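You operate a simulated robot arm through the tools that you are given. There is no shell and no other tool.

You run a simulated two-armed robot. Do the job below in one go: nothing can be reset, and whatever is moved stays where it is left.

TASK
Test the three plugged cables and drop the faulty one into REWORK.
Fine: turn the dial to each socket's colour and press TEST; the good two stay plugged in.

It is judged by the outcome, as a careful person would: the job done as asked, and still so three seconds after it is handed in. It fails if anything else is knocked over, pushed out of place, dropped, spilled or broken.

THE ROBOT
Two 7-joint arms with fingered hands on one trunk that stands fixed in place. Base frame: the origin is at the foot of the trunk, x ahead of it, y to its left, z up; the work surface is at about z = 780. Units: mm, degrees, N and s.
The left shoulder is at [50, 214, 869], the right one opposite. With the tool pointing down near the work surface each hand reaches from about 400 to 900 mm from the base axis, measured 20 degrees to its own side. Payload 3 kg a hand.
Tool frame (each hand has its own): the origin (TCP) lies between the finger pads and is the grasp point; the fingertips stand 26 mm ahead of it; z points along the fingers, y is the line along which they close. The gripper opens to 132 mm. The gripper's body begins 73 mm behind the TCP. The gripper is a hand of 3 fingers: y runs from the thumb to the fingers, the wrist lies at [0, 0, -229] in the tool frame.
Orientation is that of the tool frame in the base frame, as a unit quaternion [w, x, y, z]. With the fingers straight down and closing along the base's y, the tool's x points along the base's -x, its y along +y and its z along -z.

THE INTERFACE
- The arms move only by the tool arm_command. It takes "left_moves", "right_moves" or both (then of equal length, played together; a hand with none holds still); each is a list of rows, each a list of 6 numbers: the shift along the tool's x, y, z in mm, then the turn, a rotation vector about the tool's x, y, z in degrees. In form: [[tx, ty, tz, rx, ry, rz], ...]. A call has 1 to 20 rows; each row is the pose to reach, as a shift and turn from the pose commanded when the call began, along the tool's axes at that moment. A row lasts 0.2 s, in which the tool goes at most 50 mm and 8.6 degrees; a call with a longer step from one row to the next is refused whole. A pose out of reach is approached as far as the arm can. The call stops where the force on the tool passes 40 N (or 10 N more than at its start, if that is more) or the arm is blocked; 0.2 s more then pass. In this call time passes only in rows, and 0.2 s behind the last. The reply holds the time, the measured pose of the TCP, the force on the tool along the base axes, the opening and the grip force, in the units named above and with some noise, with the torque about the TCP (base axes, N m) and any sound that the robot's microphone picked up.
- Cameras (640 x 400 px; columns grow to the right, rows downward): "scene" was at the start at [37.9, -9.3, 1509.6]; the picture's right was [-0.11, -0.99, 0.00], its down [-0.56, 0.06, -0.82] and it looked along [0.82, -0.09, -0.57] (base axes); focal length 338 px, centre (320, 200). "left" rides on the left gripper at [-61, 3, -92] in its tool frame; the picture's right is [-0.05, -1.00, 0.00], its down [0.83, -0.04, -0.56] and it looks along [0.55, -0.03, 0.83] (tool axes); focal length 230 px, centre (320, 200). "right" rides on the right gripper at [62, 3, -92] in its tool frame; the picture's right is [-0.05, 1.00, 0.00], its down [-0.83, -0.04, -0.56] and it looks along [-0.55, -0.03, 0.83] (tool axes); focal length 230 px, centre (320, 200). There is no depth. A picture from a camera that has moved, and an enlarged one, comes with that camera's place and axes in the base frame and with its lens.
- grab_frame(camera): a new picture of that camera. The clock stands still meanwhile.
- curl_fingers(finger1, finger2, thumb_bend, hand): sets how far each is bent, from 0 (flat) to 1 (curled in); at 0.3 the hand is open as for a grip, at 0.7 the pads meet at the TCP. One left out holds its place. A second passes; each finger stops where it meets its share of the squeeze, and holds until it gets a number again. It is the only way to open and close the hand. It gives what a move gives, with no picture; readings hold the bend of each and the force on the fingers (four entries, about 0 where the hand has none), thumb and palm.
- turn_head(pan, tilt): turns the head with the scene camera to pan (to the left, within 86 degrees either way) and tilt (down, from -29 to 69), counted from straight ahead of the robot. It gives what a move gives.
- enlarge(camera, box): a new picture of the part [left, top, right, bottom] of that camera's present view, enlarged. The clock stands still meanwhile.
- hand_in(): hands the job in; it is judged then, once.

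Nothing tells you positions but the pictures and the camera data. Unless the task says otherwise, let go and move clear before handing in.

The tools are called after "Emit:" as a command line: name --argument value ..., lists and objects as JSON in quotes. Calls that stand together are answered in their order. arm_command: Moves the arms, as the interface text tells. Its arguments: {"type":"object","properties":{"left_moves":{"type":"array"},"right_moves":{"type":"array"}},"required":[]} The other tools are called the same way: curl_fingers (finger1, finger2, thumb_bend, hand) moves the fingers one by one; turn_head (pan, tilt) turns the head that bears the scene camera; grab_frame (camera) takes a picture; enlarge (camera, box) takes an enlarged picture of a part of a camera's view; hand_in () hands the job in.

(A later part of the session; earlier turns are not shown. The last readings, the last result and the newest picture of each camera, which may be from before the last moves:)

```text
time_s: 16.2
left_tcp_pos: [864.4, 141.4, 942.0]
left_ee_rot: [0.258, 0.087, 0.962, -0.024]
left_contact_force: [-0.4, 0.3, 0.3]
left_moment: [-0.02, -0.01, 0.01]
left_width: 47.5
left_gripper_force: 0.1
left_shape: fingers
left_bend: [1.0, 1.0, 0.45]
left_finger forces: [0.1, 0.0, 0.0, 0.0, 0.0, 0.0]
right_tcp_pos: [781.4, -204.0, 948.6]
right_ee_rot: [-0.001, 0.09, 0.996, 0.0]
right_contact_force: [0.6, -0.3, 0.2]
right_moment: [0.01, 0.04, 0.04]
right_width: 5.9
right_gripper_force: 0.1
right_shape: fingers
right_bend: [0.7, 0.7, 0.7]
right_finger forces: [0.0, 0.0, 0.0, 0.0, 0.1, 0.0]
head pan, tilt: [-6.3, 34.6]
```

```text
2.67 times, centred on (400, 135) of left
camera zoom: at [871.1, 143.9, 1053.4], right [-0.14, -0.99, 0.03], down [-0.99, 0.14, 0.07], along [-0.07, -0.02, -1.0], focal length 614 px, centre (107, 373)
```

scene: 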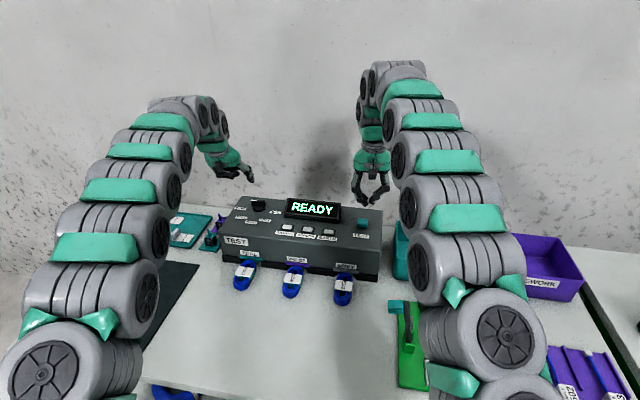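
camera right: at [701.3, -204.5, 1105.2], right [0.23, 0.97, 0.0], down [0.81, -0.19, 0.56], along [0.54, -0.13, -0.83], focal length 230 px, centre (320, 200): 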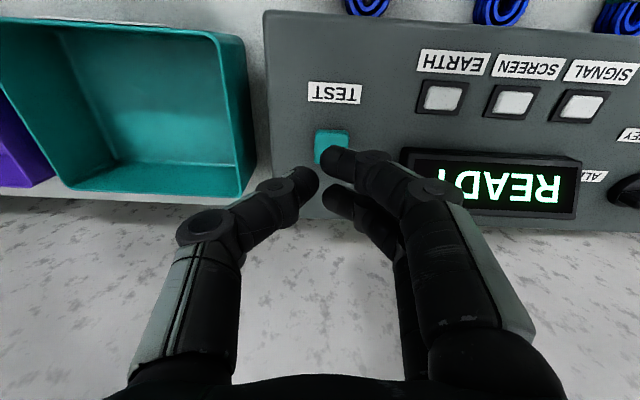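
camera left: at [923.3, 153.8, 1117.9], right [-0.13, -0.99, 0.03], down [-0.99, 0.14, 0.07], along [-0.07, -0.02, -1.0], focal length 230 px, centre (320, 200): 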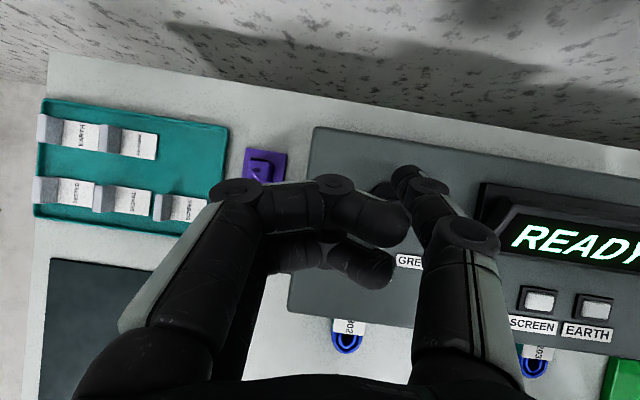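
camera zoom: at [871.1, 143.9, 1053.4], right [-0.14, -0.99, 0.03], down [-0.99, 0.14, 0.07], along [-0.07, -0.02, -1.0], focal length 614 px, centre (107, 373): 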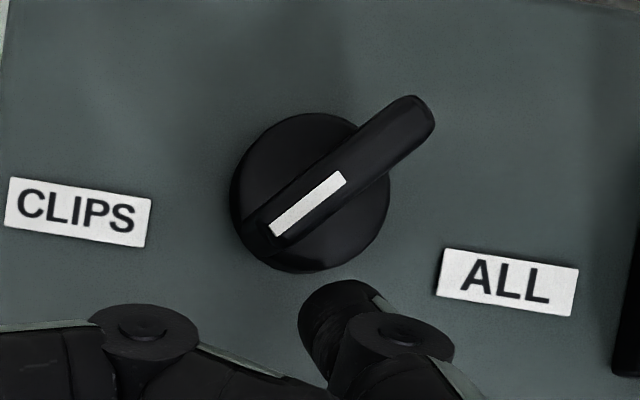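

The thumb of the right hand is centred over the button with about 17 mm to go, and the dial points at TEAL. Now I'll press slowly.

Emit:
arm_command --right_moves '[[0, 0, 8, 0, 0, 0], [0, 0, 13, 0, 0, 0], [0, 0, 16, 0, 0, 0], [0, 0, 18, 0, 0, 0], [0, 0, 20, 0, 0, 0], [0, 0, 22, 0, 0, 0]]'

Emit:
enlarge --camera "scene" --box '[215, 170, 395, 290]'

Emit:
enlarge --camera "scene" --box '[335, 170, 415, 240]'

```text
time_s: 17.6
left_tcp_pos: [865.2, 140.5, 942.0]
left_ee_rot: [0.258, 0.088, 0.962, -0.024]
left_contact_force: [0.3, -0.3, -0.7]
left_moment: [0.0, -0.02, 0.0]
left_width: 47.6
left_gripper_force: 0.0
left_shape: fingers
left_bend: [1.0, 1.0, 0.45]
left_finger forces: [0.0, 0.1, 0.0, 0.0, 0.0, 0.0]
right_tcp_pos: [783.5, -205.4, 930.4]
right_ee_rot: [0.003, 0.091, 0.996, -0.001]
right_contact_force: [1.9, -5.7, 31.7]
right_moment: [-0.31, 0.07, -0.01]
right_width: 6.0
right_gripper_force: 16.9
right_shape: fingers
right_bend: [0.7, 0.7, 0.71]
right_finger forces: [6.6, 0.0, 0.1, 0.0, 27.1, 0.1]
head pan, tilt: [-6.3, 34.6]
heard: click
```

```text
3.33 times, centred on (305, 230) of scene
camera zoom: at [37.4, -9.2, 1509.6], right [-0.11, -0.99, 0.0], down [-0.56, 0.06, -0.82], along [0.82, -0.09, -0.57], focal length 1127 px, centre (370, 100)
```

zoom: 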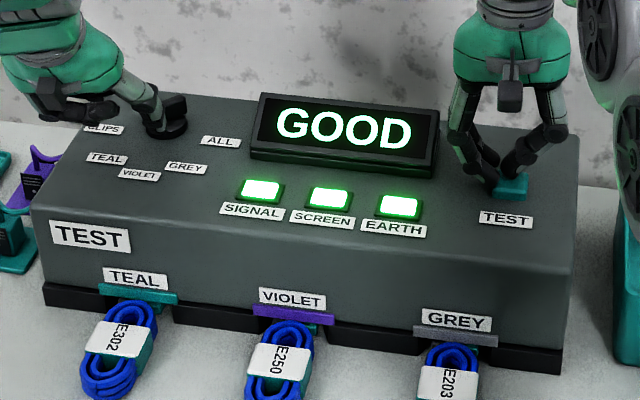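

```text
5.71 times, centred on (375, 205) of scene
camera zoom: at [37.4, -9.2, 1509.6], right [-0.11, -0.99, 0.0], down [-0.56, 0.06, -0.82], along [0.82, -0.09, -0.57], focal length 1933 px, centre (6, 171)
```

zoom: 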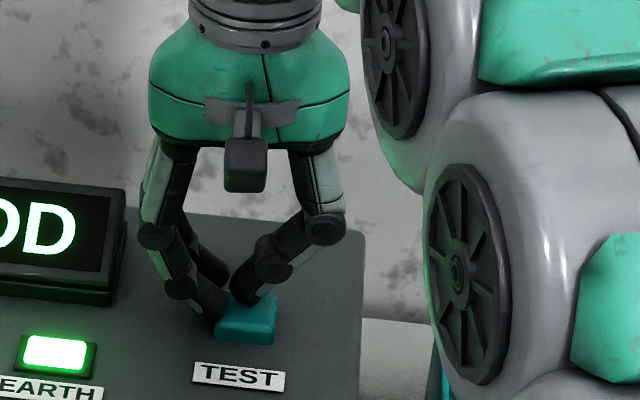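

The TEAL socket's cable (E302) reads GOOD with all three lamps lit. I'll lift the right hand and take the left thumb round to the right side of the dial's far end, ready to turn it to VIOLET.

Emit:
arm_command --left_moves '[[9.8, -5.1, -5.6, 0, 0, 0], [6.5, -25.7, -3.8, 0, 0, 0], [-14.8, -22.1, 10.8, 0, 0, 0]]' --right_moves '[[0, 0, -8, 0, 0, 0], [0, 0, -16, 0, 0, 0], [0, 0, -22, 0, 0, 0]]'

Emit:
enlarge --camera "left" --box '[300, 60, 500, 210]'

Emit:
enlarge --camera "scene" --box '[215, 170, 395, 290]'

```text
time_s: 18.4
left_tcp_pos: [878.4, 114.8, 941.8]
left_ee_rot: [0.259, 0.087, 0.962, -0.023]
left_contact_force: [-1.0, -0.4, -0.6]
left_moment: [0.01, 0.05, -0.02]
left_width: 47.7
left_gripper_force: 0.1
left_shape: fingers
left_bend: [1.0, 1.0, 0.45]
left_finger forces: [0.0, 0.0, 0.0, 0.0, 0.1, 0.0]
right_tcp_pos: [781.6, -204.0, 951.9]
right_ee_rot: [-0.001, 0.09, 0.996, 0.0]
right_contact_force: [0.2, 0.1, 0.2]
right_moment: [0.0, 0.04, 0.01]
right_width: 5.6
right_gripper_force: 0.0
right_shape: fingers
right_bend: [0.7, 0.7, 0.7]
right_finger forces: [0.0, 0.0, 0.1, 0.0, 0.0, 0.0]
head pan, tilt: [-6.3, 34.6]
```

```text
2.67 times, centred on (400, 135) of left
camera zoom: at [884.7, 117.6, 1052.2], right [-0.14, -0.99, 0.03], down [-0.99, 0.14, 0.06], along [-0.07, -0.02, -1.0], focal length 614 px, centre (107, 373)
```

zoom: 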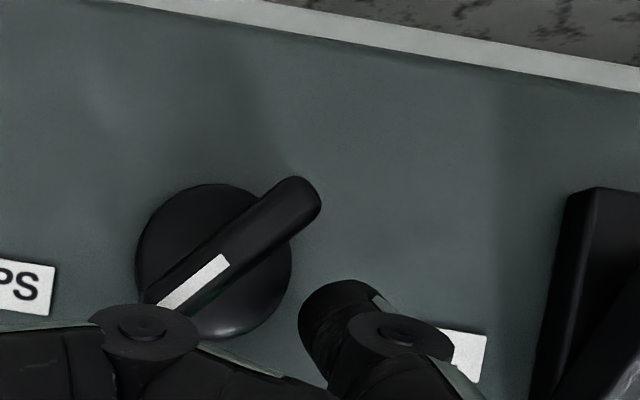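

```text
3.33 times, centred on (305, 230) of scene
camera zoom: at [37.9, -9.3, 1509.6], right [-0.11, -0.99, 0.0], down [-0.56, 0.06, -0.82], along [0.82, -0.09, -0.57], focal length 1127 px, centre (370, 100)
```

zoom: 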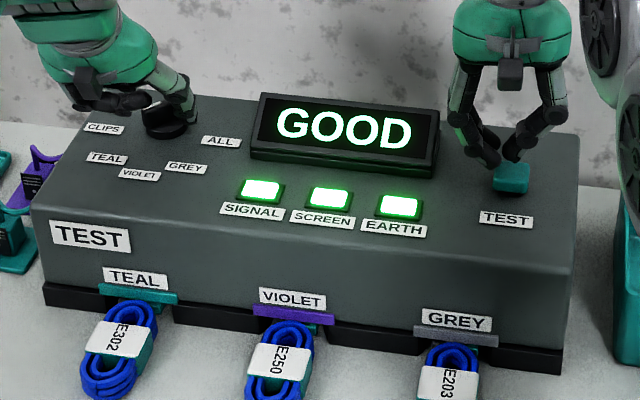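

The display still shows GOOD, and the thumb is clear of the bar on its right side. I'll push forward and left to swing the pointer towards VIOLET.

Emit:
arm_command --left_moves '[[-6.0, 3.4, 4.6, 0, 0, 0], [-9.0, 5.0, 6.2, 0, 0, 0], [-11.7, 6.6, 7.9, 0, 0, 0], [-15.6, 9.4, 10.2, 0, 0, 0]]'

Emit:
enlarge --camera "left" --box '[300, 60, 500, 210]'

```text
time_s: 19.4
left_tcp_pos: [898.8, 121.3, 939.2]
left_ee_rot: [0.259, 0.088, 0.962, -0.024]
left_contact_force: [-2.1, -1.2, -0.1]
left_moment: [0.04, 0.03, -0.08]
left_width: 48.6
left_gripper_force: 0.9
left_shape: fingers
left_bend: [1.0, 1.0, 0.44]
left_finger forces: [0.1, 0.0, 0.0, 0.0, 2.1, 0.0]
right_tcp_pos: [781.3, -203.4, 951.7]
right_ee_rot: [0.0, 0.089, 0.996, -0.001]
right_contact_force: [0.6, -0.1, 0.5]
right_moment: [0.02, 0.0, 0.04]
right_width: 5.6
right_gripper_force: 0.1
right_shape: fingers
right_bend: [0.7, 0.7, 0.7]
right_finger forces: [0.0, 0.1, 0.0, 0.0, 0.0, 0.0]
head pan, tilt: [-6.3, 34.6]
```

```text
2.67 times, centred on (400, 135) of left
camera zoom: at [904.6, 124.5, 1050.4], right [-0.14, -0.99, 0.03], down [-0.99, 0.14, 0.06], along [-0.07, -0.02, -1.0], focal length 614 px, centre (107, 373)
```

zoom: 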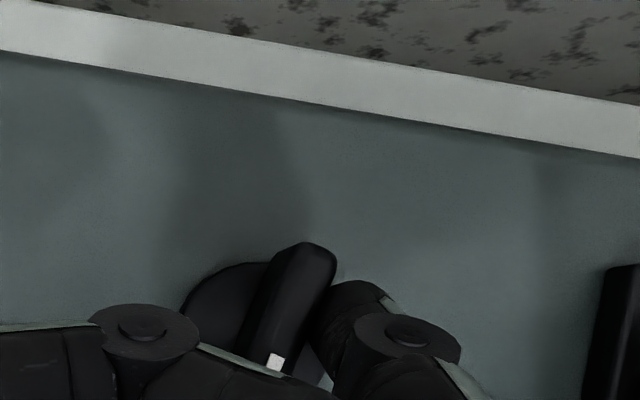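

The bar is at about 65° in this view and should read about 81° for VIOLET. It needs about 4 mm more, mostly to the left.

Emit:
arm_command --left_moves '[[-0.6, 2.2, 0.3, 0, 0, 0], [-1.1, 4.4, 0.6, 0, 0, 0]]'

Emit:
enlarge --camera "left" --box '[300, 60, 500, 210]'

```text
time_s: 20.0
left_tcp_pos: [900.4, 126.2, 940.6]
left_ee_rot: [0.258, 0.088, 0.962, -0.024]
left_contact_force: [-1.5, -3.2, 0.6]
left_moment: [-0.02, 0.05, -0.06]
left_width: 49.1
left_gripper_force: 1.8
left_shape: fingers
left_bend: [1.0, 1.0, 0.44]
left_finger forces: [0.0, 0.0, 0.1, 0.0, 3.8, 0.0]
right_tcp_pos: [781.8, -204.8, 951.4]
right_ee_rot: [0.0, 0.091, 0.996, 0.0]
right_contact_force: [0.3, -0.1, 0.3]
right_moment: [-0.03, 0.0, 0.0]
right_width: 5.5
right_gripper_force: 0.0
right_shape: fingers
right_bend: [0.7, 0.7, 0.7]
right_finger forces: [0.1, 0.0, 0.0, 0.0, 0.1, 0.0]
head pan, tilt: [-6.3, 34.6]
```

```text
2.67 times, centred on (400, 135) of left
camera zoom: at [906.5, 128.6, 1050.1], right [-0.14, -0.99, 0.03], down [-0.99, 0.14, 0.06], along [-0.07, -0.02, -1.0], focal length 614 px, centre (107, 373)
```

zoom: 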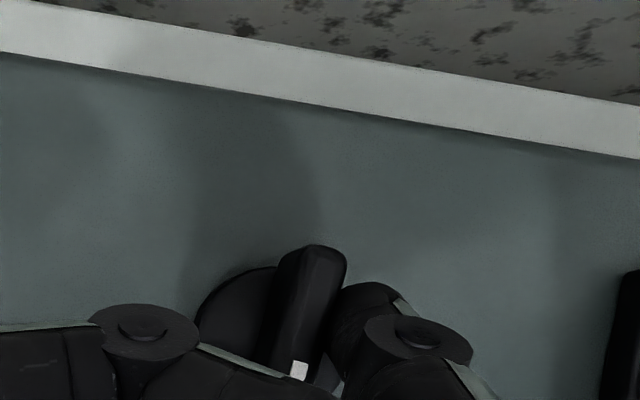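

It's at about 75° and needs a touch more to line up with VIOLET.

Emit:
arm_command --left_moves '[[-0.1, 2.0, 0.1, 0, 0, 0]]'

Emit:
enlarge --camera "left" --box '[300, 60, 500, 210]'

```text
time_s: 20.4
left_tcp_pos: [900.6, 127.7, 938.4]
left_ee_rot: [0.258, 0.087, 0.962, -0.023]
left_contact_force: [-2.0, -4.8, -1.1]
left_moment: [-0.06, 0.04, -0.07]
left_width: 49.8
left_gripper_force: 2.7
left_shape: fingers
left_bend: [1.0, 1.0, 0.43]
left_finger forces: [0.0, 0.0, 0.0, 0.0, 4.9, 0.0]
right_tcp_pos: [781.7, -203.2, 951.9]
right_ee_rot: [-0.001, 0.091, 0.996, 0.0]
right_contact_force: [-0.3, 0.0, 0.2]
right_moment: [0.0, -0.01, 0.01]
right_width: 5.5
right_gripper_force: 0.1
right_shape: fingers
right_bend: [0.7, 0.7, 0.7]
right_finger forces: [0.1, 0.1, 0.1, 0.0, 0.0, 0.0]
head pan, tilt: [-6.3, 34.6]
```

```text
2.67 times, centred on (400, 135) of left
camera zoom: at [907.0, 130.4, 1050.4], right [-0.14, -0.99, 0.03], down [-0.99, 0.14, 0.07], along [-0.07, -0.02, -1.0], focal length 614 px, centre (107, 373)
```

zoom: 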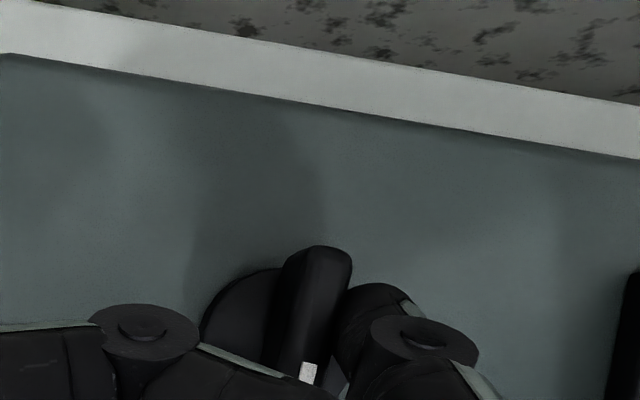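

The thumb is flexing slightly and the bar is nearly aligned. I'll back off and check the pointer with a clear view.

Emit:
arm_command --left_moves '[[-0.8, -4.9, 0.4, 0, 0, 0], [22.6, -12.8, -13, 0, 0, 0]]'

Emit:
enlarge --camera "left" --box '[300, 60, 500, 210]'

```text
time_s: 21.0
left_tcp_pos: [873.8, 121.5, 938.8]
left_ee_rot: [0.258, 0.086, 0.962, -0.023]
left_contact_force: [-0.1, -1.2, 0.7]
left_moment: [0.01, -0.03, 0.02]
left_width: 47.5
left_gripper_force: 0.0
left_shape: fingers
left_bend: [1.0, 1.0, 0.45]
left_finger forces: [0.0, 0.0, 0.0, 0.0, 0.1, 0.0]
right_tcp_pos: [780.8, -203.5, 951.8]
right_ee_rot: [0.0, 0.09, 0.996, 0.0]
right_contact_force: [0.3, -0.1, -0.6]
right_moment: [0.01, -0.03, -0.02]
right_width: 5.5
right_gripper_force: 0.1
right_shape: fingers
right_bend: [0.7, 0.7, 0.7]
right_finger forces: [0.1, 0.0, 0.0, 0.1, 0.0, 0.0]
head pan, tilt: [-6.3, 34.6]
```

```text
2.67 times, centred on (400, 135) of left
camera zoom: at [878.9, 123.6, 1049.3], right [-0.13, -0.99, 0.03], down [-0.99, 0.14, 0.07], along [-0.07, -0.02, -1.0], focal length 614 px, centre (107, 373)
```

zoom: 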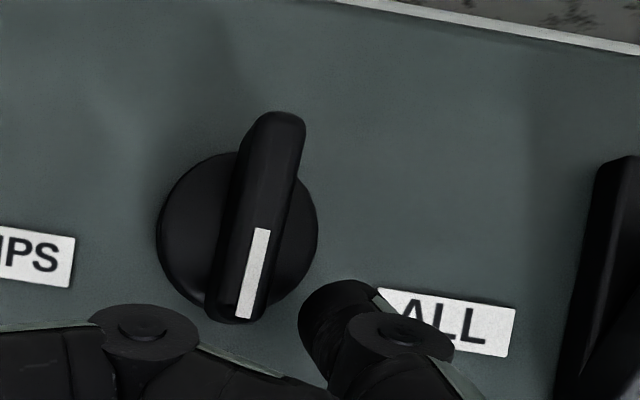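

The pointer rests within about 4° of VIOLET. Now I'll press TEST again with the right hand.

Emit:
arm_command --right_moves '[[0, 0, 8, 0, 0, 0], [0, 0, 13, 0, 0, 0], [0, 0, 16, 0, 0, 0], [0, 0, 18, 0, 0, 0], [0, 0, 20, 0, 0, 0], [0, 0, 22, 0, 0, 0]]'

Emit:
enlarge --camera "scene" --box '[215, 170, 395, 290]'

```text
time_s: 22.4
left_tcp_pos: [872.2, 120.0, 939.3]
left_ee_rot: [0.258, 0.087, 0.962, -0.023]
left_contact_force: [0.3, 0.2, -0.5]
left_moment: [0.0, -0.02, -0.02]
left_width: 47.7
left_gripper_force: 0.1
left_shape: fingers
left_bend: [1.0, 1.0, 0.45]
left_finger forces: [0.1, 0.0, 0.1, 0.1, 0.0, 0.1]
right_tcp_pos: [783.0, -204.9, 932.3]
right_ee_rot: [0.001, 0.091, 0.996, -0.001]
right_contact_force: [-0.1, -1.6, 32.6]
right_moment: [-0.15, 0.17, -0.06]
right_width: 4.6
right_gripper_force: 16.1
right_shape: fingers
right_bend: [0.71, 0.7, 0.71]
right_finger forces: [11.7, 0.0, 0.1, 0.1, 20.7, 0.1]
head pan, tilt: [-6.3, 34.6]
heard: click
```

```text
3.33 times, centred on (305, 230) of scene
camera zoom: at [37.4, -9.2, 1509.6], right [-0.11, -0.99, 0.0], down [-0.56, 0.06, -0.82], along [0.82, -0.09, -0.57], focal length 1127 px, centre (370, 100)
```

zoom: 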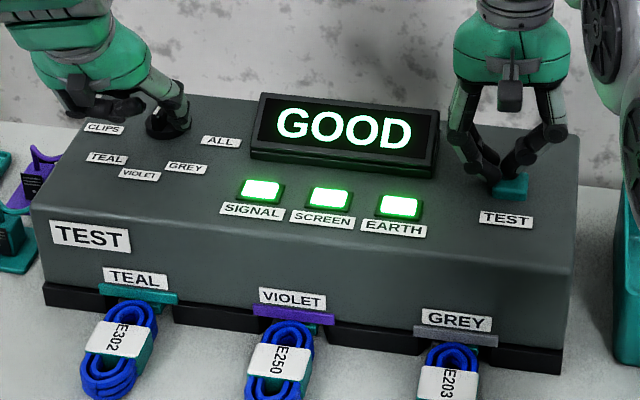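

VIOLET (E250) also reads GOOD with all three lamps. I'll lift the right hand and carry the left thumb round to the left of the pointer's near end, to push it on to GREY.

Emit:
arm_command --left_moves '[[17.7, -3.9, -12.5, 0, 0, 0], [23.9, 35.5, -16, 0, 0, 0], [-0.4, 43.5, -2.1, 0, 0, 0]]' --right_moves '[[0, 0, -8, 0, 0, 0], [0, 0, -16, 0, 0, 0], [0, 0, -22, 0, 0, 0]]'

Emit:
enlarge --camera "left" --box '[300, 60, 500, 210]'

```text
time_s: 23.2
left_tcp_pos: [880.8, 164.9, 941.1]
left_ee_rot: [0.259, 0.088, 0.962, -0.024]
left_contact_force: [-0.6, -1.2, 0.1]
left_moment: [-0.01, 0.01, 0.01]
left_width: 47.6
left_gripper_force: 0.1
left_shape: fingers
left_bend: [1.0, 1.0, 0.45]
left_finger forces: [0.1, 0.0, 0.0, 0.1, 0.1, 0.0]
right_tcp_pos: [780.9, -204.6, 950.7]
right_ee_rot: [-0.001, 0.09, 0.996, 0.0]
right_contact_force: [0.3, 0.4, 0.6]
right_moment: [0.0, 0.02, -0.01]
right_width: 5.1
right_gripper_force: 0.0
right_shape: fingers
right_bend: [0.7, 0.7, 0.7]
right_finger forces: [0.1, 0.1, 0.0, 0.1, 0.1, 0.1]
head pan, tilt: [-6.3, 34.6]
```

```text
2.67 times, centred on (400, 135) of left
camera zoom: at [887.3, 167.5, 1052.3], right [-0.14, -0.99, 0.03], down [-0.99, 0.14, 0.06], along [-0.07, -0.02, -1.0], focal length 614 px, centre (107, 373)
```

zoom: 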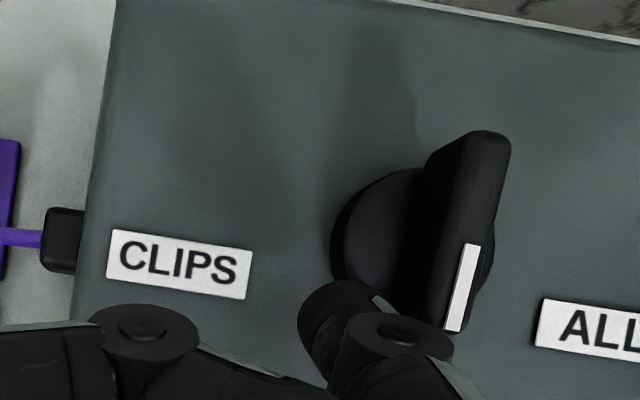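

The thumb sits just left of the pointer's marked end. I'll push right in small steps towards GREY.

Emit:
arm_command --left_moves '[[-0.5, -6, 0.3, 0, 0, 0], [-0.3, -10, 0.2, 0, 0, 0], [0.2, -14, 0, 0, 0, 0], [0.8, -17, -0.4, 0, 0, 0]]'

Emit:
enlarge --camera "left" --box '[300, 60, 500, 210]'

```text
time_s: 24.2
left_tcp_pos: [877.1, 147.8, 940.0]
left_ee_rot: [0.258, 0.086, 0.962, -0.023]
left_contact_force: [0.3, 0.9, -0.6]
left_moment: [0.05, 0.0, 0.08]
left_width: 46.7
left_gripper_force: 0.5
left_shape: fingers
left_bend: [1.0, 1.0, 0.46]
left_finger forces: [0.1, 0.1, 0.1, 0.0, 1.9, 0.1]
right_tcp_pos: [781.4, -204.9, 951.4]
right_ee_rot: [0.0, 0.089, 0.996, 0.001]
right_contact_force: [-0.3, -0.1, -0.2]
right_moment: [0.0, -0.02, 0.01]
right_width: 5.2
right_gripper_force: 0.0
right_shape: fingers
right_bend: [0.7, 0.7, 0.7]
right_finger forces: [0.0, 0.1, 0.0, 0.0, 0.0, 0.0]
head pan, tilt: [-6.3, 34.6]
```

```text
2.67 times, centred on (400, 135) of left
camera zoom: at [883.0, 150.4, 1051.2], right [-0.13, -0.99, 0.03], down [-0.99, 0.14, 0.07], along [-0.07, -0.02, -1.0], focal length 614 px, centre (107, 373)
```

zoom: 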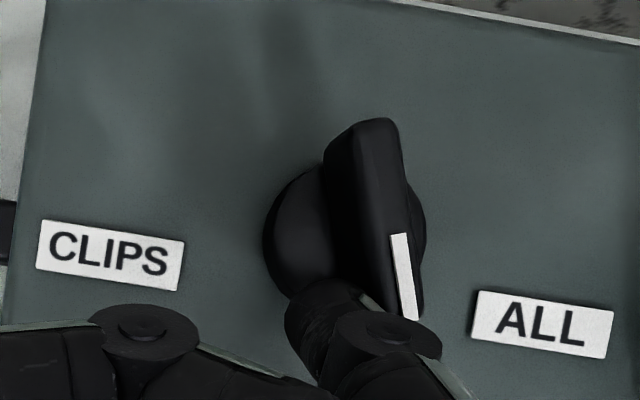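

The pointer is at about 97° in this view, and GREY should be about 121°. I'll continue roughly 7 mm.

Emit:
arm_command --left_moves '[[0.3, -2.5, -0.2, 0, 0, 0], [0.6, -5, -0.4, 0, 0, 0], [0.9, -7.2, -0.6, 0, 0, 0]]'

Emit:
enlarge --camera "left" --box '[300, 60, 500, 210]'

```text
time_s: 25.0
left_tcp_pos: [873.4, 140.1, 940.1]
left_ee_rot: [0.258, 0.087, 0.962, -0.023]
left_contact_force: [0.1, 2.6, -0.5]
left_moment: [0.04, -0.01, -0.01]
left_width: 46.7
left_gripper_force: 0.7
left_shape: fingers
left_bend: [1.0, 1.0, 0.46]
left_finger forces: [0.0, 0.0, 0.0, 0.1, 1.6, 0.0]
right_tcp_pos: [782.2, -203.8, 951.5]
right_ee_rot: [0.0, 0.09, 0.996, 0.0]
right_contact_force: [0.5, 0.7, -0.6]
right_moment: [0.03, 0.01, 0.01]
right_width: 5.2
right_gripper_force: 0.1
right_shape: fingers
right_bend: [0.7, 0.7, 0.7]
right_finger forces: [0.0, 0.0, 0.0, 0.0, 0.0, 0.0]
head pan, tilt: [-6.3, 34.6]
```

```text
2.67 times, centred on (400, 135) of left
camera zoom: at [880.3, 143.3, 1051.2], right [-0.14, -0.99, 0.03], down [-0.99, 0.14, 0.07], along [-0.07, -0.02, -1.0], focal length 614 px, centre (107, 373)
```

zoom: 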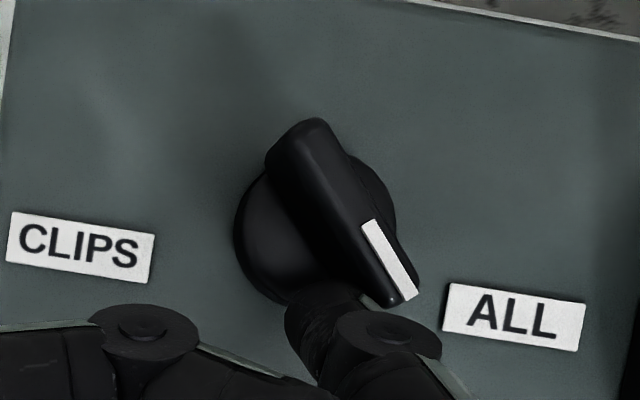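

The pointer is within about 3° of GREY. I'll back the thumb off and press TEST.

Emit:
arm_command --left_moves '[[2, 6, -1, 0, 0, 0], [4, 8, -2.5, 0, 0, 0]]'

Emit:
enlarge --camera "left" --box '[300, 60, 500, 210]'

Emit:
arm_command --right_moves '[[0, 0, 8, 0, 0, 0], [0, 0, 13, 0, 0, 0], [0, 0, 16, 0, 0, 0], [0, 0, 18, 0, 0, 0], [0, 0, 20, 0, 0, 0], [0, 0, 22, 0, 0, 0]]'

Emit:
enlarge --camera "scene" --box '[215, 170, 395, 290]'

```text
time_s: 25.6
left_tcp_pos: [870.6, 148.3, 942.0]
left_ee_rot: [0.258, 0.086, 0.962, -0.023]
left_contact_force: [0.4, 0.1, -1.0]
left_moment: [-0.01, 0.01, -0.02]
left_width: 47.5
left_gripper_force: 0.1
left_shape: fingers
left_bend: [1.0, 1.0, 0.45]
left_finger forces: [0.1, 0.0, 0.1, 0.1, 0.0, 0.0]
right_tcp_pos: [781.5, -203.4, 951.7]
right_ee_rot: [0.001, 0.09, 0.996, 0.0]
right_contact_force: [0.2, -0.4, 0.7]
right_moment: [0.02, 0.02, 0.01]
right_width: 5.3
right_gripper_force: 0.1
right_shape: fingers
right_bend: [0.7, 0.7, 0.7]
right_finger forces: [0.0, 0.1, 0.0, 0.1, 0.0, 0.0]
head pan, tilt: [-6.3, 34.6]
```

```text
2.67 times, centred on (400, 135) of left
camera zoom: at [877.4, 151.6, 1052.2], right [-0.14, -0.99, 0.03], down [-0.99, 0.14, 0.07], along [-0.07, -0.02, -1.0], focal length 614 px, centre (107, 373)
```

zoom: 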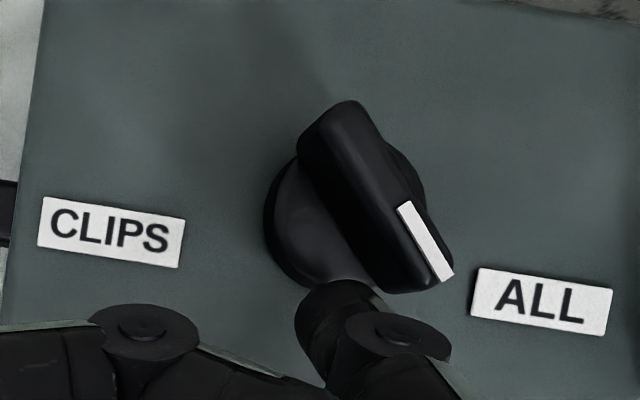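

```text
time_s: 27.0
left_tcp_pos: [869.7, 149.3, 942.6]
left_ee_rot: [0.257, 0.087, 0.962, -0.023]
left_contact_force: [-0.1, -2.0, -0.5]
left_moment: [-0.01, 0.01, 0.01]
left_width: 47.2
left_gripper_force: 0.1
left_shape: fingers
left_bend: [1.0, 1.0, 0.45]
left_finger forces: [0.0, 0.0, 0.0, 0.1, 0.0, 0.0]
right_tcp_pos: [782.5, -204.7, 930.9]
right_ee_rot: [0.002, 0.091, 0.996, 0.0]
right_contact_force: [-2.1, -1.8, 33.0]
right_moment: [-0.15, 0.29, -0.05]
right_width: 4.5
right_gripper_force: 16.4
right_shape: fingers
right_bend: [0.71, 0.7, 0.71]
right_finger forces: [11.5, 0.0, 0.0, 0.0, 21.1, 0.0]
head pan, tilt: [-6.3, 34.6]
heard: click
```

```text
3.33 times, centred on (305, 230) of scene
camera zoom: at [37.3, -9.2, 1509.6], right [-0.11, -0.99, 0.0], down [-0.56, 0.06, -0.82], along [0.82, -0.09, -0.57], focal length 1127 px, centre (370, 100)
```

zoom: 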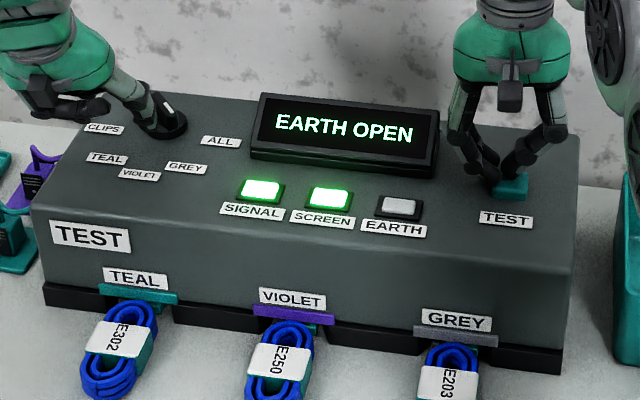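

GREY reads EARTH OPEN, so E203 in the GREY socket is the faulty cable. I'll lift both hands clear, then open the right hand and look at the grey cable.

Emit:
arm_command --left_moves '[[-12.5, 0, -21.7, 0, 0, 0], [-24.9, 0, -43.3, 0, 0, 0], [-2.2, 13.9, -76, 0, 0, 0], [21.1, 27.7, -107.8, 0, 0, 0], [44.6, 41.3, -140.9, 0, 0, 0]]' --right_moves '[[0, 0, -20, 0, 0, 0], [0, 0, -40, 0, 0, 0], [0, 0, -60, 0, 0, 0], [0, 0, -80, 0, 0, 0], [0, 0, -100, 0, 0, 0]]'

Emit:
curl_fingers --hand "right" --finger1 0.45 --finger2 0.45 --thumb_bend 0.45

Emit:
arm_command --right_moves '[[28, 9, 0, 0, 0, 1.5], [56, 18, 0, 0, 0, 3.1], [84, 27, 0, 0, 0, 4.6], [115, 36, 0, 0, 0, 6.2]]'

Emit:
grab_frame --camera "scene"

Emit:
grab_frame --camera "right"

```text
time_s: 28.2
left_tcp_pos: [767.9, 208.5, 1043.6]
left_ee_rot: [0.258, 0.086, 0.962, -0.023]
left_contact_force: [-0.2, -0.2, 0.2]
left_moment: [0.02, 0.01, 0.01]
left_width: 47.4
left_gripper_force: 0.0
left_shape: fingers
left_bend: [1.0, 1.0, 0.45]
left_finger forces: [0.0, 0.0, 0.1, 0.1, 0.0, 0.0]
right_tcp_pos: [782.2, -204.5, 1030.2]
right_ee_rot: [0.0, 0.09, 0.996, 0.0]
right_contact_force: [-0.9, 0.2, -0.5]
right_moment: [-0.03, 0.0, 0.0]
right_width: 5.5
right_gripper_force: 0.1
right_shape: fingers
right_bend: [0.7, 0.7, 0.7]
right_finger forces: [0.0, 0.0, 0.1, 0.1, 0.0, 0.1]
head pan, tilt: [-6.3, 34.6]
```

```text
time_s: 29.2
left_tcp_pos: [768.3, 208.6, 1043.0]
left_ee_rot: [0.258, 0.087, 0.962, -0.023]
left_contact_force: [0.6, 0.3, 0.0]
left_moment: [0.0, -0.01, 0.0]
left_width: 47.3
left_gripper_force: 0.0
left_shape: fingers
left_bend: [1.0, 1.0, 0.45]
left_finger forces: [0.0, 0.0, 0.0, 0.1, 0.0, 0.0]
right_tcp_pos: [781.6, -205.1, 1030.6]
right_ee_rot: [0.0, 0.09, 0.996, 0.001]
right_contact_force: [0.2, -0.1, -1.0]
right_moment: [0.0, 0.01, 0.02]
right_width: 84.2
right_gripper_force: 0.0
right_shape: fingers
right_bend: [0.45, 0.45, 0.45]
right_finger forces: [0.1, 0.0, 0.0, 0.0, 0.0, 0.0]
head pan, tilt: [-6.3, 34.6]
```

```text
time_s: 30.2
left_tcp_pos: [766.7, 207.7, 1042.6]
left_ee_rot: [0.258, 0.087, 0.962, -0.023]
left_contact_force: [-1.0, 0.0, -0.1]
left_moment: [-0.01, -0.02, 0.0]
left_width: 47.3
left_gripper_force: 0.0
left_shape: fingers
left_bend: [1.0, 1.0, 0.45]
left_finger forces: [0.1, 0.0, 0.0, 0.1, 0.0, 0.0]
right_tcp_pos: [675.2, -148.1, 1028.5]
right_ee_rot: [-0.001, 0.144, 0.99, 0.0]
right_contact_force: [-0.6, 0.3, 0.2]
right_moment: [0.02, 0.03, -0.02]
right_width: 84.2
right_gripper_force: 0.0
right_shape: fingers
right_bend: [0.45, 0.45, 0.45]
right_finger forces: [0.0, 0.0, 0.0, 0.0, 0.0, 0.0]
head pan, tilt: [-6.3, 34.6]
```

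```text
taken
```

scene: 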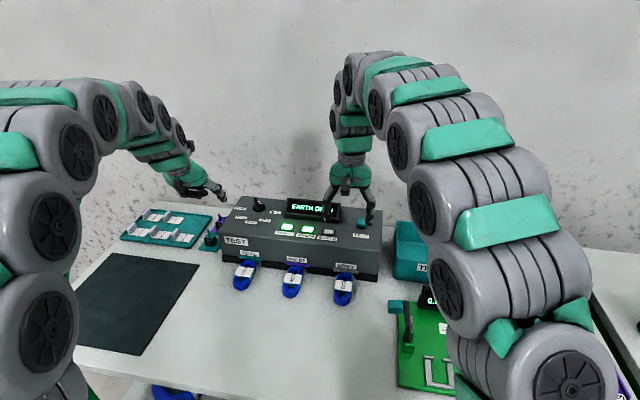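

```text
taken
camera right: at [616.5, -127.1, 1121.6], right [0.33, 0.94, 0.0], down [0.78, -0.28, 0.55], along [0.52, -0.19, -0.83], focal length 230 px, centre (320, 200)
```

right: 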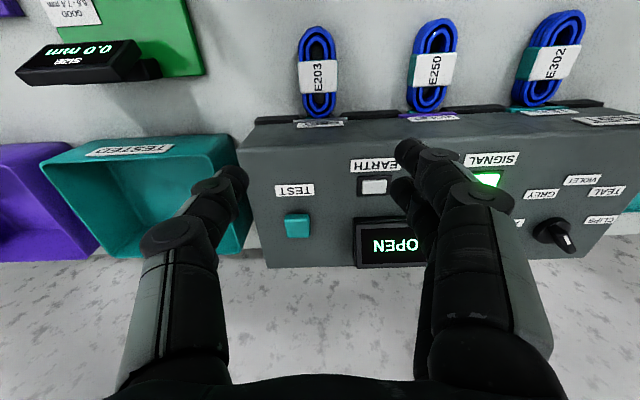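

I have a clear look at the grey cable now, so I'll zoom in on it for its exact place and shape.

Emit:
enlarge --camera "right" --box '[270, 10, 370, 140]'

Emit:
enlarge --camera "scene" --box '[310, 250, 390, 320]'

```text
3.08 times, centred on (320, 75) of right
camera zoom: at [616.5, -127.1, 1121.6], right [0.33, 0.94, 0.0], down [0.78, -0.28, 0.55], along [0.52, -0.19, -0.83], focal length 708 px, centre (320, 585)
```

zoom: 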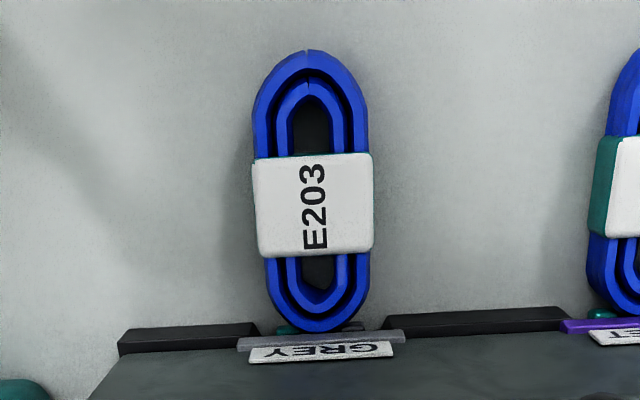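

```text
5.71 times, centred on (350, 285) of scene
camera zoom: at [37.8, -9.3, 1509.6], right [-0.11, -0.99, 0.0], down [-0.56, 0.06, -0.82], along [0.82, -0.09, -0.57], focal length 1933 px, centre (149, -286)
```

zoom: 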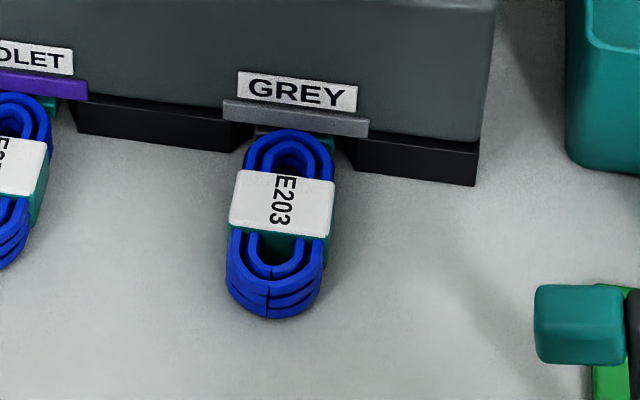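

From two views, the band of E203 is centred near (643, -140), its top is at z ≈ 807, and it is 46 mm wide. I'll move over it and descend to just above it, then check alignment.

Emit:
arm_command --right_moves '[[32.7, -1.2, 0, 0, 0, 0], [32.7, -1.2, 45, 0, 0, 0], [32.7, -1.2, 90, 0, 0, 0], [32.7, -1.2, 130, 0, 0, 0], [32.7, -1.2, 160, 0, 0, 0]]'

Emit:
grab_frame --camera "right"

Emit:
enlarge --camera "scene" --box '[290, 220, 410, 320]'

```text
time_s: 31.4
left_tcp_pos: [769.1, 208.9, 1042.9]
left_ee_rot: [0.258, 0.086, 0.962, -0.023]
left_contact_force: [0.0, 0.4, 0.2]
left_moment: [0.01, 0.03, -0.04]
left_width: 47.3
left_gripper_force: 0.0
left_shape: fingers
left_bend: [1.0, 1.0, 0.45]
left_finger forces: [0.0, 0.0, 0.0, 0.1, 0.1, 0.1]
right_tcp_pos: [643.5, -138.5, 869.4]
right_ee_rot: [0.0, 0.143, 0.99, 0.0]
right_contact_force: [0.4, -0.2, 0.6]
right_moment: [0.02, 0.01, 0.0]
right_width: 84.1
right_gripper_force: 0.1
right_shape: fingers
right_bend: [0.45, 0.45, 0.45]
right_finger forces: [0.0, 0.0, 0.1, 0.1, 0.1, 0.0]
head pan, tilt: [-6.3, 34.6]
```

```text
taken
camera right: at [585.2, -118.1, 961.5], right [0.33, 0.94, 0.0], down [0.78, -0.28, 0.55], along [0.52, -0.19, -0.83], focal length 230 px, centre (320, 200)
```

right: 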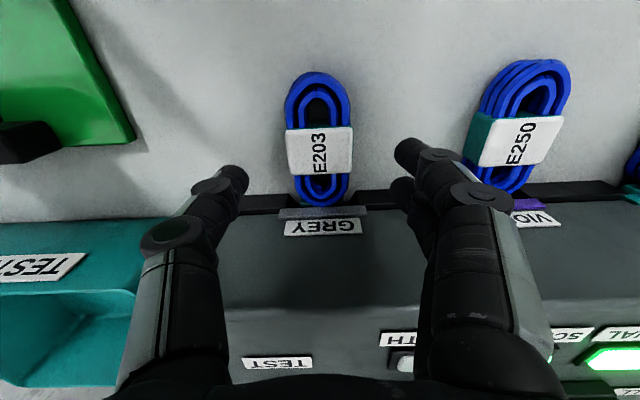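

```text
4.00 times, centred on (350, 270) of scene
camera zoom: at [37.9, -9.3, 1509.6], right [-0.11, -0.99, 0.0], down [-0.56, 0.06, -0.82], along [0.82, -0.09, -0.57], focal length 1353 px, centre (200, -80)
```

zoom: 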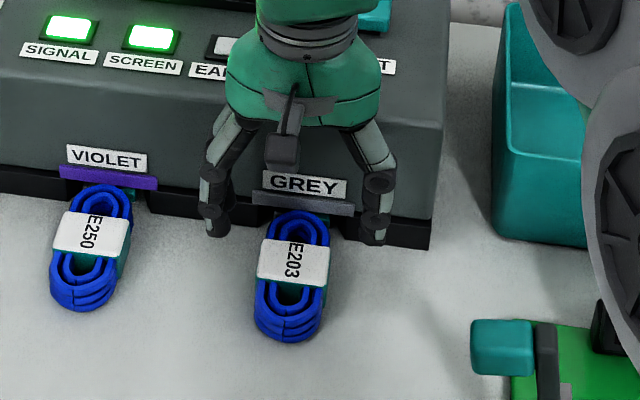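

The open hand straddles E203 symmetrically and clears the violet cable and the box. I'll lower it around the band.

Emit:
arm_command --right_moves '[[0, 0, 20, 0, 0, 0], [0, 0, 35, 0, 0, 0], [0, 0, 44, 0, 0, 0], [0, 0, 50, 0, 0, 0]]'

Emit:
grab_frame --camera "right"

Emit:
enlarge --camera "scene" --box '[290, 220, 410, 320]'

```text
time_s: 32.4
left_tcp_pos: [769.7, 209.3, 1043.4]
left_ee_rot: [0.258, 0.087, 0.962, -0.024]
left_contact_force: [-1.3, 0.8, -0.5]
left_moment: [0.04, -0.01, 0.03]
left_width: 47.2
left_gripper_force: 0.2
left_shape: fingers
left_bend: [1.0, 1.0, 0.45]
left_finger forces: [0.0, 0.0, 0.0, 0.0, 0.0, 0.0]
right_tcp_pos: [642.6, -140.4, 819.3]
right_ee_rot: [0.0, 0.143, 0.99, 0.0]
right_contact_force: [-0.1, 0.0, 0.1]
right_moment: [0.03, 0.01, 0.02]
right_width: 84.4
right_gripper_force: 0.0
right_shape: fingers
right_bend: [0.45, 0.45, 0.45]
right_finger forces: [0.1, 0.0, 0.0, 0.0, 0.0, 0.0]
head pan, tilt: [-6.3, 34.6]
```

```text
taken
camera right: at [585.0, -119.4, 912.1], right [0.33, 0.94, 0.0], down [0.78, -0.28, 0.55], along [0.52, -0.19, -0.83], focal length 230 px, centre (320, 200)
```

right: 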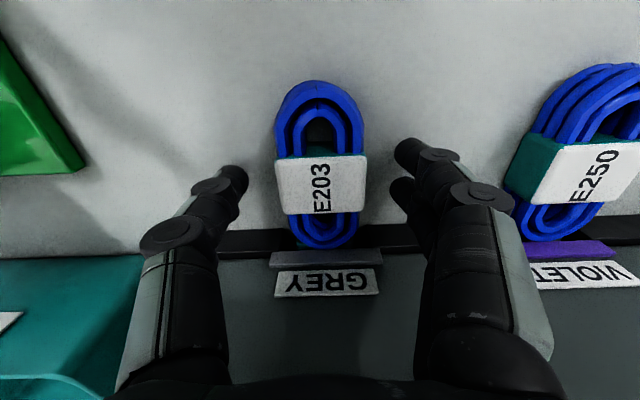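

```text
4.00 times, centred on (350, 270) of scene
camera zoom: at [37.9, -9.3, 1509.6], right [-0.11, -0.99, 0.0], down [-0.56, 0.06, -0.82], along [0.82, -0.09, -0.57], focal length 1353 px, centre (200, -80)
```

zoom: 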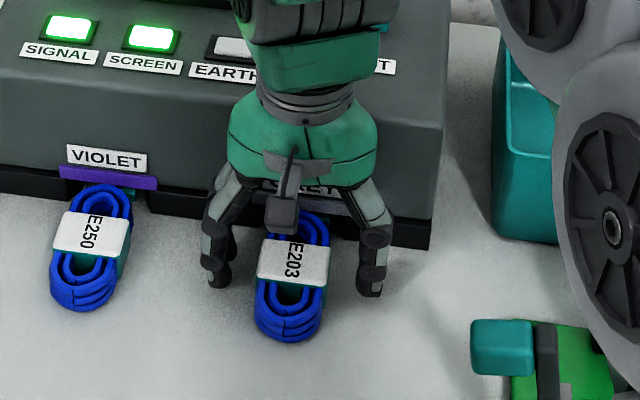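

The fingertips are down either side of the band at table level and well centred. Closing the hand on it now.

Emit:
curl_fingers --hand "right" --finger1 0.7 --finger2 0.7 --thumb_bend 0.7

Emit:
grab_frame --camera "right"

Emit:
enlarge --camera "scene" --box '[290, 220, 410, 320]'

```text
time_s: 33.4
left_tcp_pos: [769.1, 209.1, 1043.6]
left_ee_rot: [0.258, 0.087, 0.962, -0.023]
left_contact_force: [0.5, -0.5, 0.0]
left_moment: [0.02, 0.0, 0.02]
left_width: 47.7
left_gripper_force: 0.2
left_shape: fingers
left_bend: [1.0, 1.0, 0.45]
left_finger forces: [0.1, 0.0, 0.1, 0.0, 0.0, 0.0]
right_tcp_pos: [642.6, -140.7, 819.3]
right_ee_rot: [0.0, 0.144, 0.99, 0.0]
right_contact_force: [-0.4, -0.2, 0.5]
right_moment: [0.0, 0.02, 0.01]
right_width: 43.6
right_gripper_force: 17.0
right_shape: fingers
right_bend: [0.59, 0.59, 0.62]
right_finger forces: [8.9, 8.7, 0.1, 0.0, 17.6, 0.0]
head pan, tilt: [-6.3, 34.6]
```

```text
taken
camera right: at [585.0, -119.5, 912.3], right [0.33, 0.94, 0.0], down [0.78, -0.28, 0.56], along [0.52, -0.19, -0.83], focal length 230 px, centre (320, 200)
```

right: 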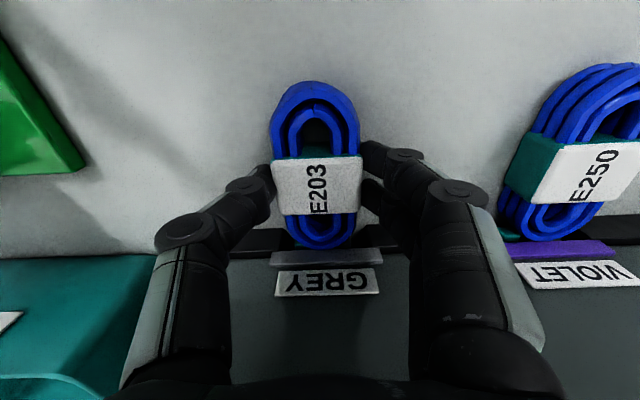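

```text
4.00 times, centred on (350, 270) of scene
camera zoom: at [37.9, -9.3, 1509.6], right [-0.11, -0.99, 0.0], down [-0.56, 0.06, -0.82], along [0.82, -0.09, -0.57], focal length 1353 px, centre (200, -80)
```

zoom: 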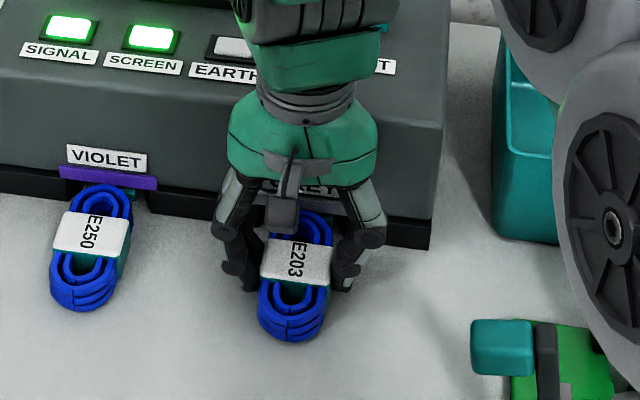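

The grip is firm at about 17 N a side. I'll pull E203 straight back out of the GREY socket along the tool's +x, in small steps.

Emit:
arm_command --right_moves '[[3, 0, 0, 0, 0, 0], [6, 0, 0, 0, 0, 0], [10, 0, 0, 0, 0, 0], [15, 0, 0, 0, 0, 0], [20, 0, 0, 0, 0, 0]]'

Emit:
grab_frame --camera "right"

Emit:
enlarge --camera "scene" --box '[290, 220, 410, 320]'

```text
time_s: 34.6
left_tcp_pos: [769.0, 209.4, 1043.2]
left_ee_rot: [0.258, 0.087, 0.962, -0.024]
left_contact_force: [0.2, -0.4, 0.2]
left_moment: [-0.01, 0.0, -0.02]
left_width: 47.3
left_gripper_force: 0.1
left_shape: fingers
left_bend: [1.0, 1.0, 0.45]
left_finger forces: [0.0, 0.0, 0.0, 0.0, 0.0, 0.0]
right_tcp_pos: [625.0, -133.8, 818.2]
right_ee_rot: [-0.001, 0.144, 0.99, 0.0]
right_contact_force: [-0.3, -0.3, -0.6]
right_moment: [0.02, 0.0, 0.01]
right_width: 43.4
right_gripper_force: 17.6
right_shape: fingers
right_bend: [0.59, 0.59, 0.62]
right_finger forces: [8.8, 9.0, 0.0, 0.0, 17.9, 0.0]
head pan, tilt: [-6.3, 34.6]
```

```text
taken
camera right: at [566.6, -113.3, 911.9], right [0.33, 0.94, 0.0], down [0.78, -0.28, 0.55], along [0.52, -0.19, -0.83], focal length 230 px, centre (320, 200)
```

right: 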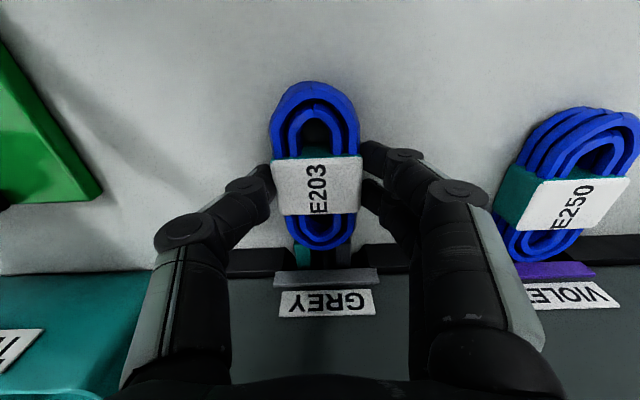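

```text
4.00 times, centred on (350, 270) of scene
camera zoom: at [37.9, -9.3, 1509.6], right [-0.11, -0.99, 0.0], down [-0.56, 0.06, -0.82], along [0.82, -0.09, -0.57], focal length 1353 px, centre (200, -80)
```

zoom: 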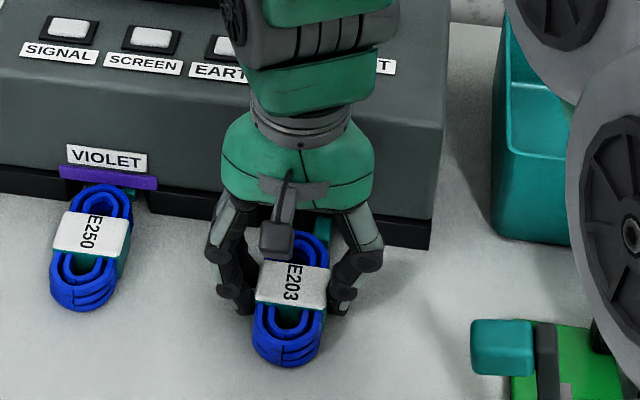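

The cable slides out easily and a plug is emerging behind the coil. I'll continue the straight pull another 40 mm.

Emit:
arm_command --right_moves '[[8, 0, 0, 0, 0, 0], [16, 0, 0, 0, 0, 0], [24, 0, 0, 0, 0, 0], [32, 0, 0, 0, 0, 0], [40, 0, 0, 0, 0, 0]]'

Emit:
grab_frame --camera "right"

Emit:
enlarge --camera "scene" --box '[290, 220, 410, 320]'

```text
time_s: 35.8
left_tcp_pos: [769.2, 208.9, 1042.9]
left_ee_rot: [0.258, 0.087, 0.962, -0.023]
left_contact_force: [-0.6, 0.5, 0.2]
left_moment: [0.0, -0.03, 0.03]
left_width: 47.5
left_gripper_force: 0.0
left_shape: fingers
left_bend: [1.0, 1.0, 0.45]
left_finger forces: [0.1, 0.1, 0.0, 0.0, 0.1, 0.0]
right_tcp_pos: [586.3, -124.1, 820.0]
right_ee_rot: [0.001, 0.144, 0.99, 0.001]
right_contact_force: [-0.5, 0.3, 0.1]
right_moment: [-0.01, -0.02, -0.01]
right_width: 43.6
right_gripper_force: 17.9
right_shape: fingers
right_bend: [0.59, 0.59, 0.62]
right_finger forces: [9.0, 9.1, 0.0, 0.1, 17.9, 0.1]
head pan, tilt: [-6.3, 34.6]
```

```text
taken
camera right: at [528.5, -102.3, 912.3], right [0.33, 0.94, 0.0], down [0.78, -0.28, 0.56], along [0.52, -0.19, -0.83], focal length 230 px, centre (320, 200)
```

right: 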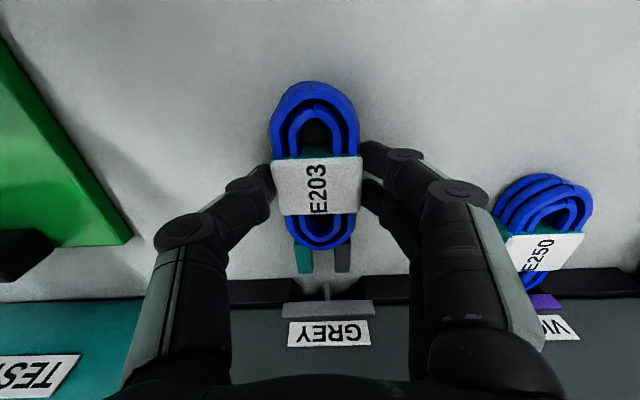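

```text
4.00 times, centred on (350, 270) of scene
camera zoom: at [37.9, -9.3, 1509.6], right [-0.11, -0.99, 0.0], down [-0.56, 0.06, -0.82], along [0.82, -0.09, -0.57], focal length 1353 px, centre (200, -80)
```

zoom: 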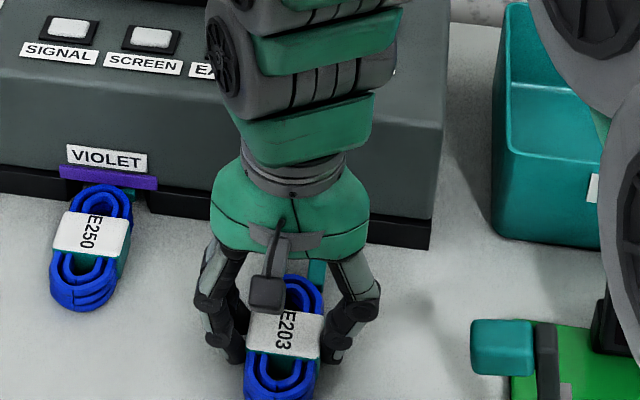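

The plug prongs are fully out of the socket. I'll pull a little further, lift the cable well clear, and then swing right towards the bins.

Emit:
arm_command --right_moves '[[12, 0, 0, 0, 0, 0], [16, 0, -25, 0, 0, 0], [16, 0, -65, 0, 0, 0], [16, 0, -110, 0, 0, 0], [16, 0, -155, 0, 0, 0], [16, 0, -190, 0, 0, 0]]'

Emit:
grab_frame --camera "right"

Emit:
grab_frame --camera "scene"

```text
time_s: 37.2
left_tcp_pos: [768.9, 208.7, 1042.8]
left_ee_rot: [0.258, 0.087, 0.962, -0.023]
left_contact_force: [0.2, 0.6, 0.3]
left_moment: [-0.01, 0.03, -0.06]
left_width: 47.3
left_gripper_force: 0.1
left_shape: fingers
left_bend: [1.0, 1.0, 0.45]
left_finger forces: [0.1, 0.0, 0.1, 0.0, 0.0, 0.0]
right_tcp_pos: [569.1, -119.9, 1010.6]
right_ee_rot: [-0.001, 0.143, 0.99, 0.0]
right_contact_force: [0.7, 0.2, -0.4]
right_moment: [0.01, 0.02, -0.03]
right_width: 43.3
right_gripper_force: 18.1
right_shape: fingers
right_bend: [0.59, 0.59, 0.62]
right_finger forces: [8.9, 8.9, 0.0, 0.0, 17.8, 0.0]
head pan, tilt: [-6.3, 34.6]
```

```text
taken
camera right: at [510.8, -99.1, 1103.1], right [0.33, 0.94, 0.0], down [0.78, -0.28, 0.55], along [0.52, -0.19, -0.83], focal length 230 px, centre (320, 200)
```

right: 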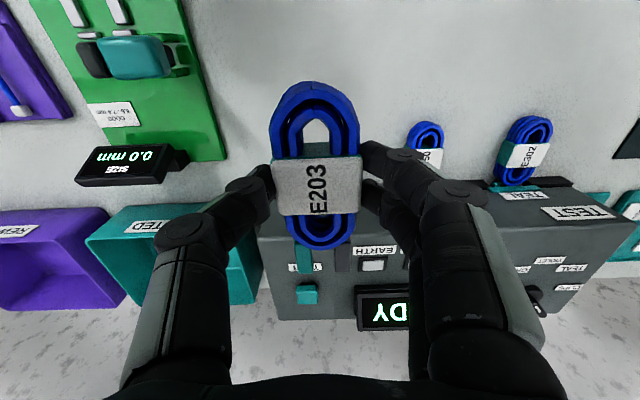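

```text
taken
```

scene: 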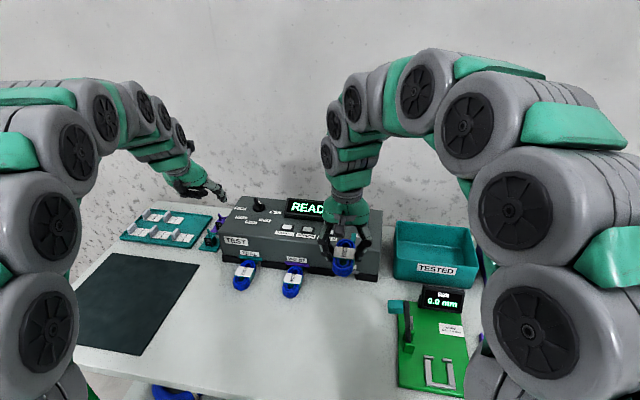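

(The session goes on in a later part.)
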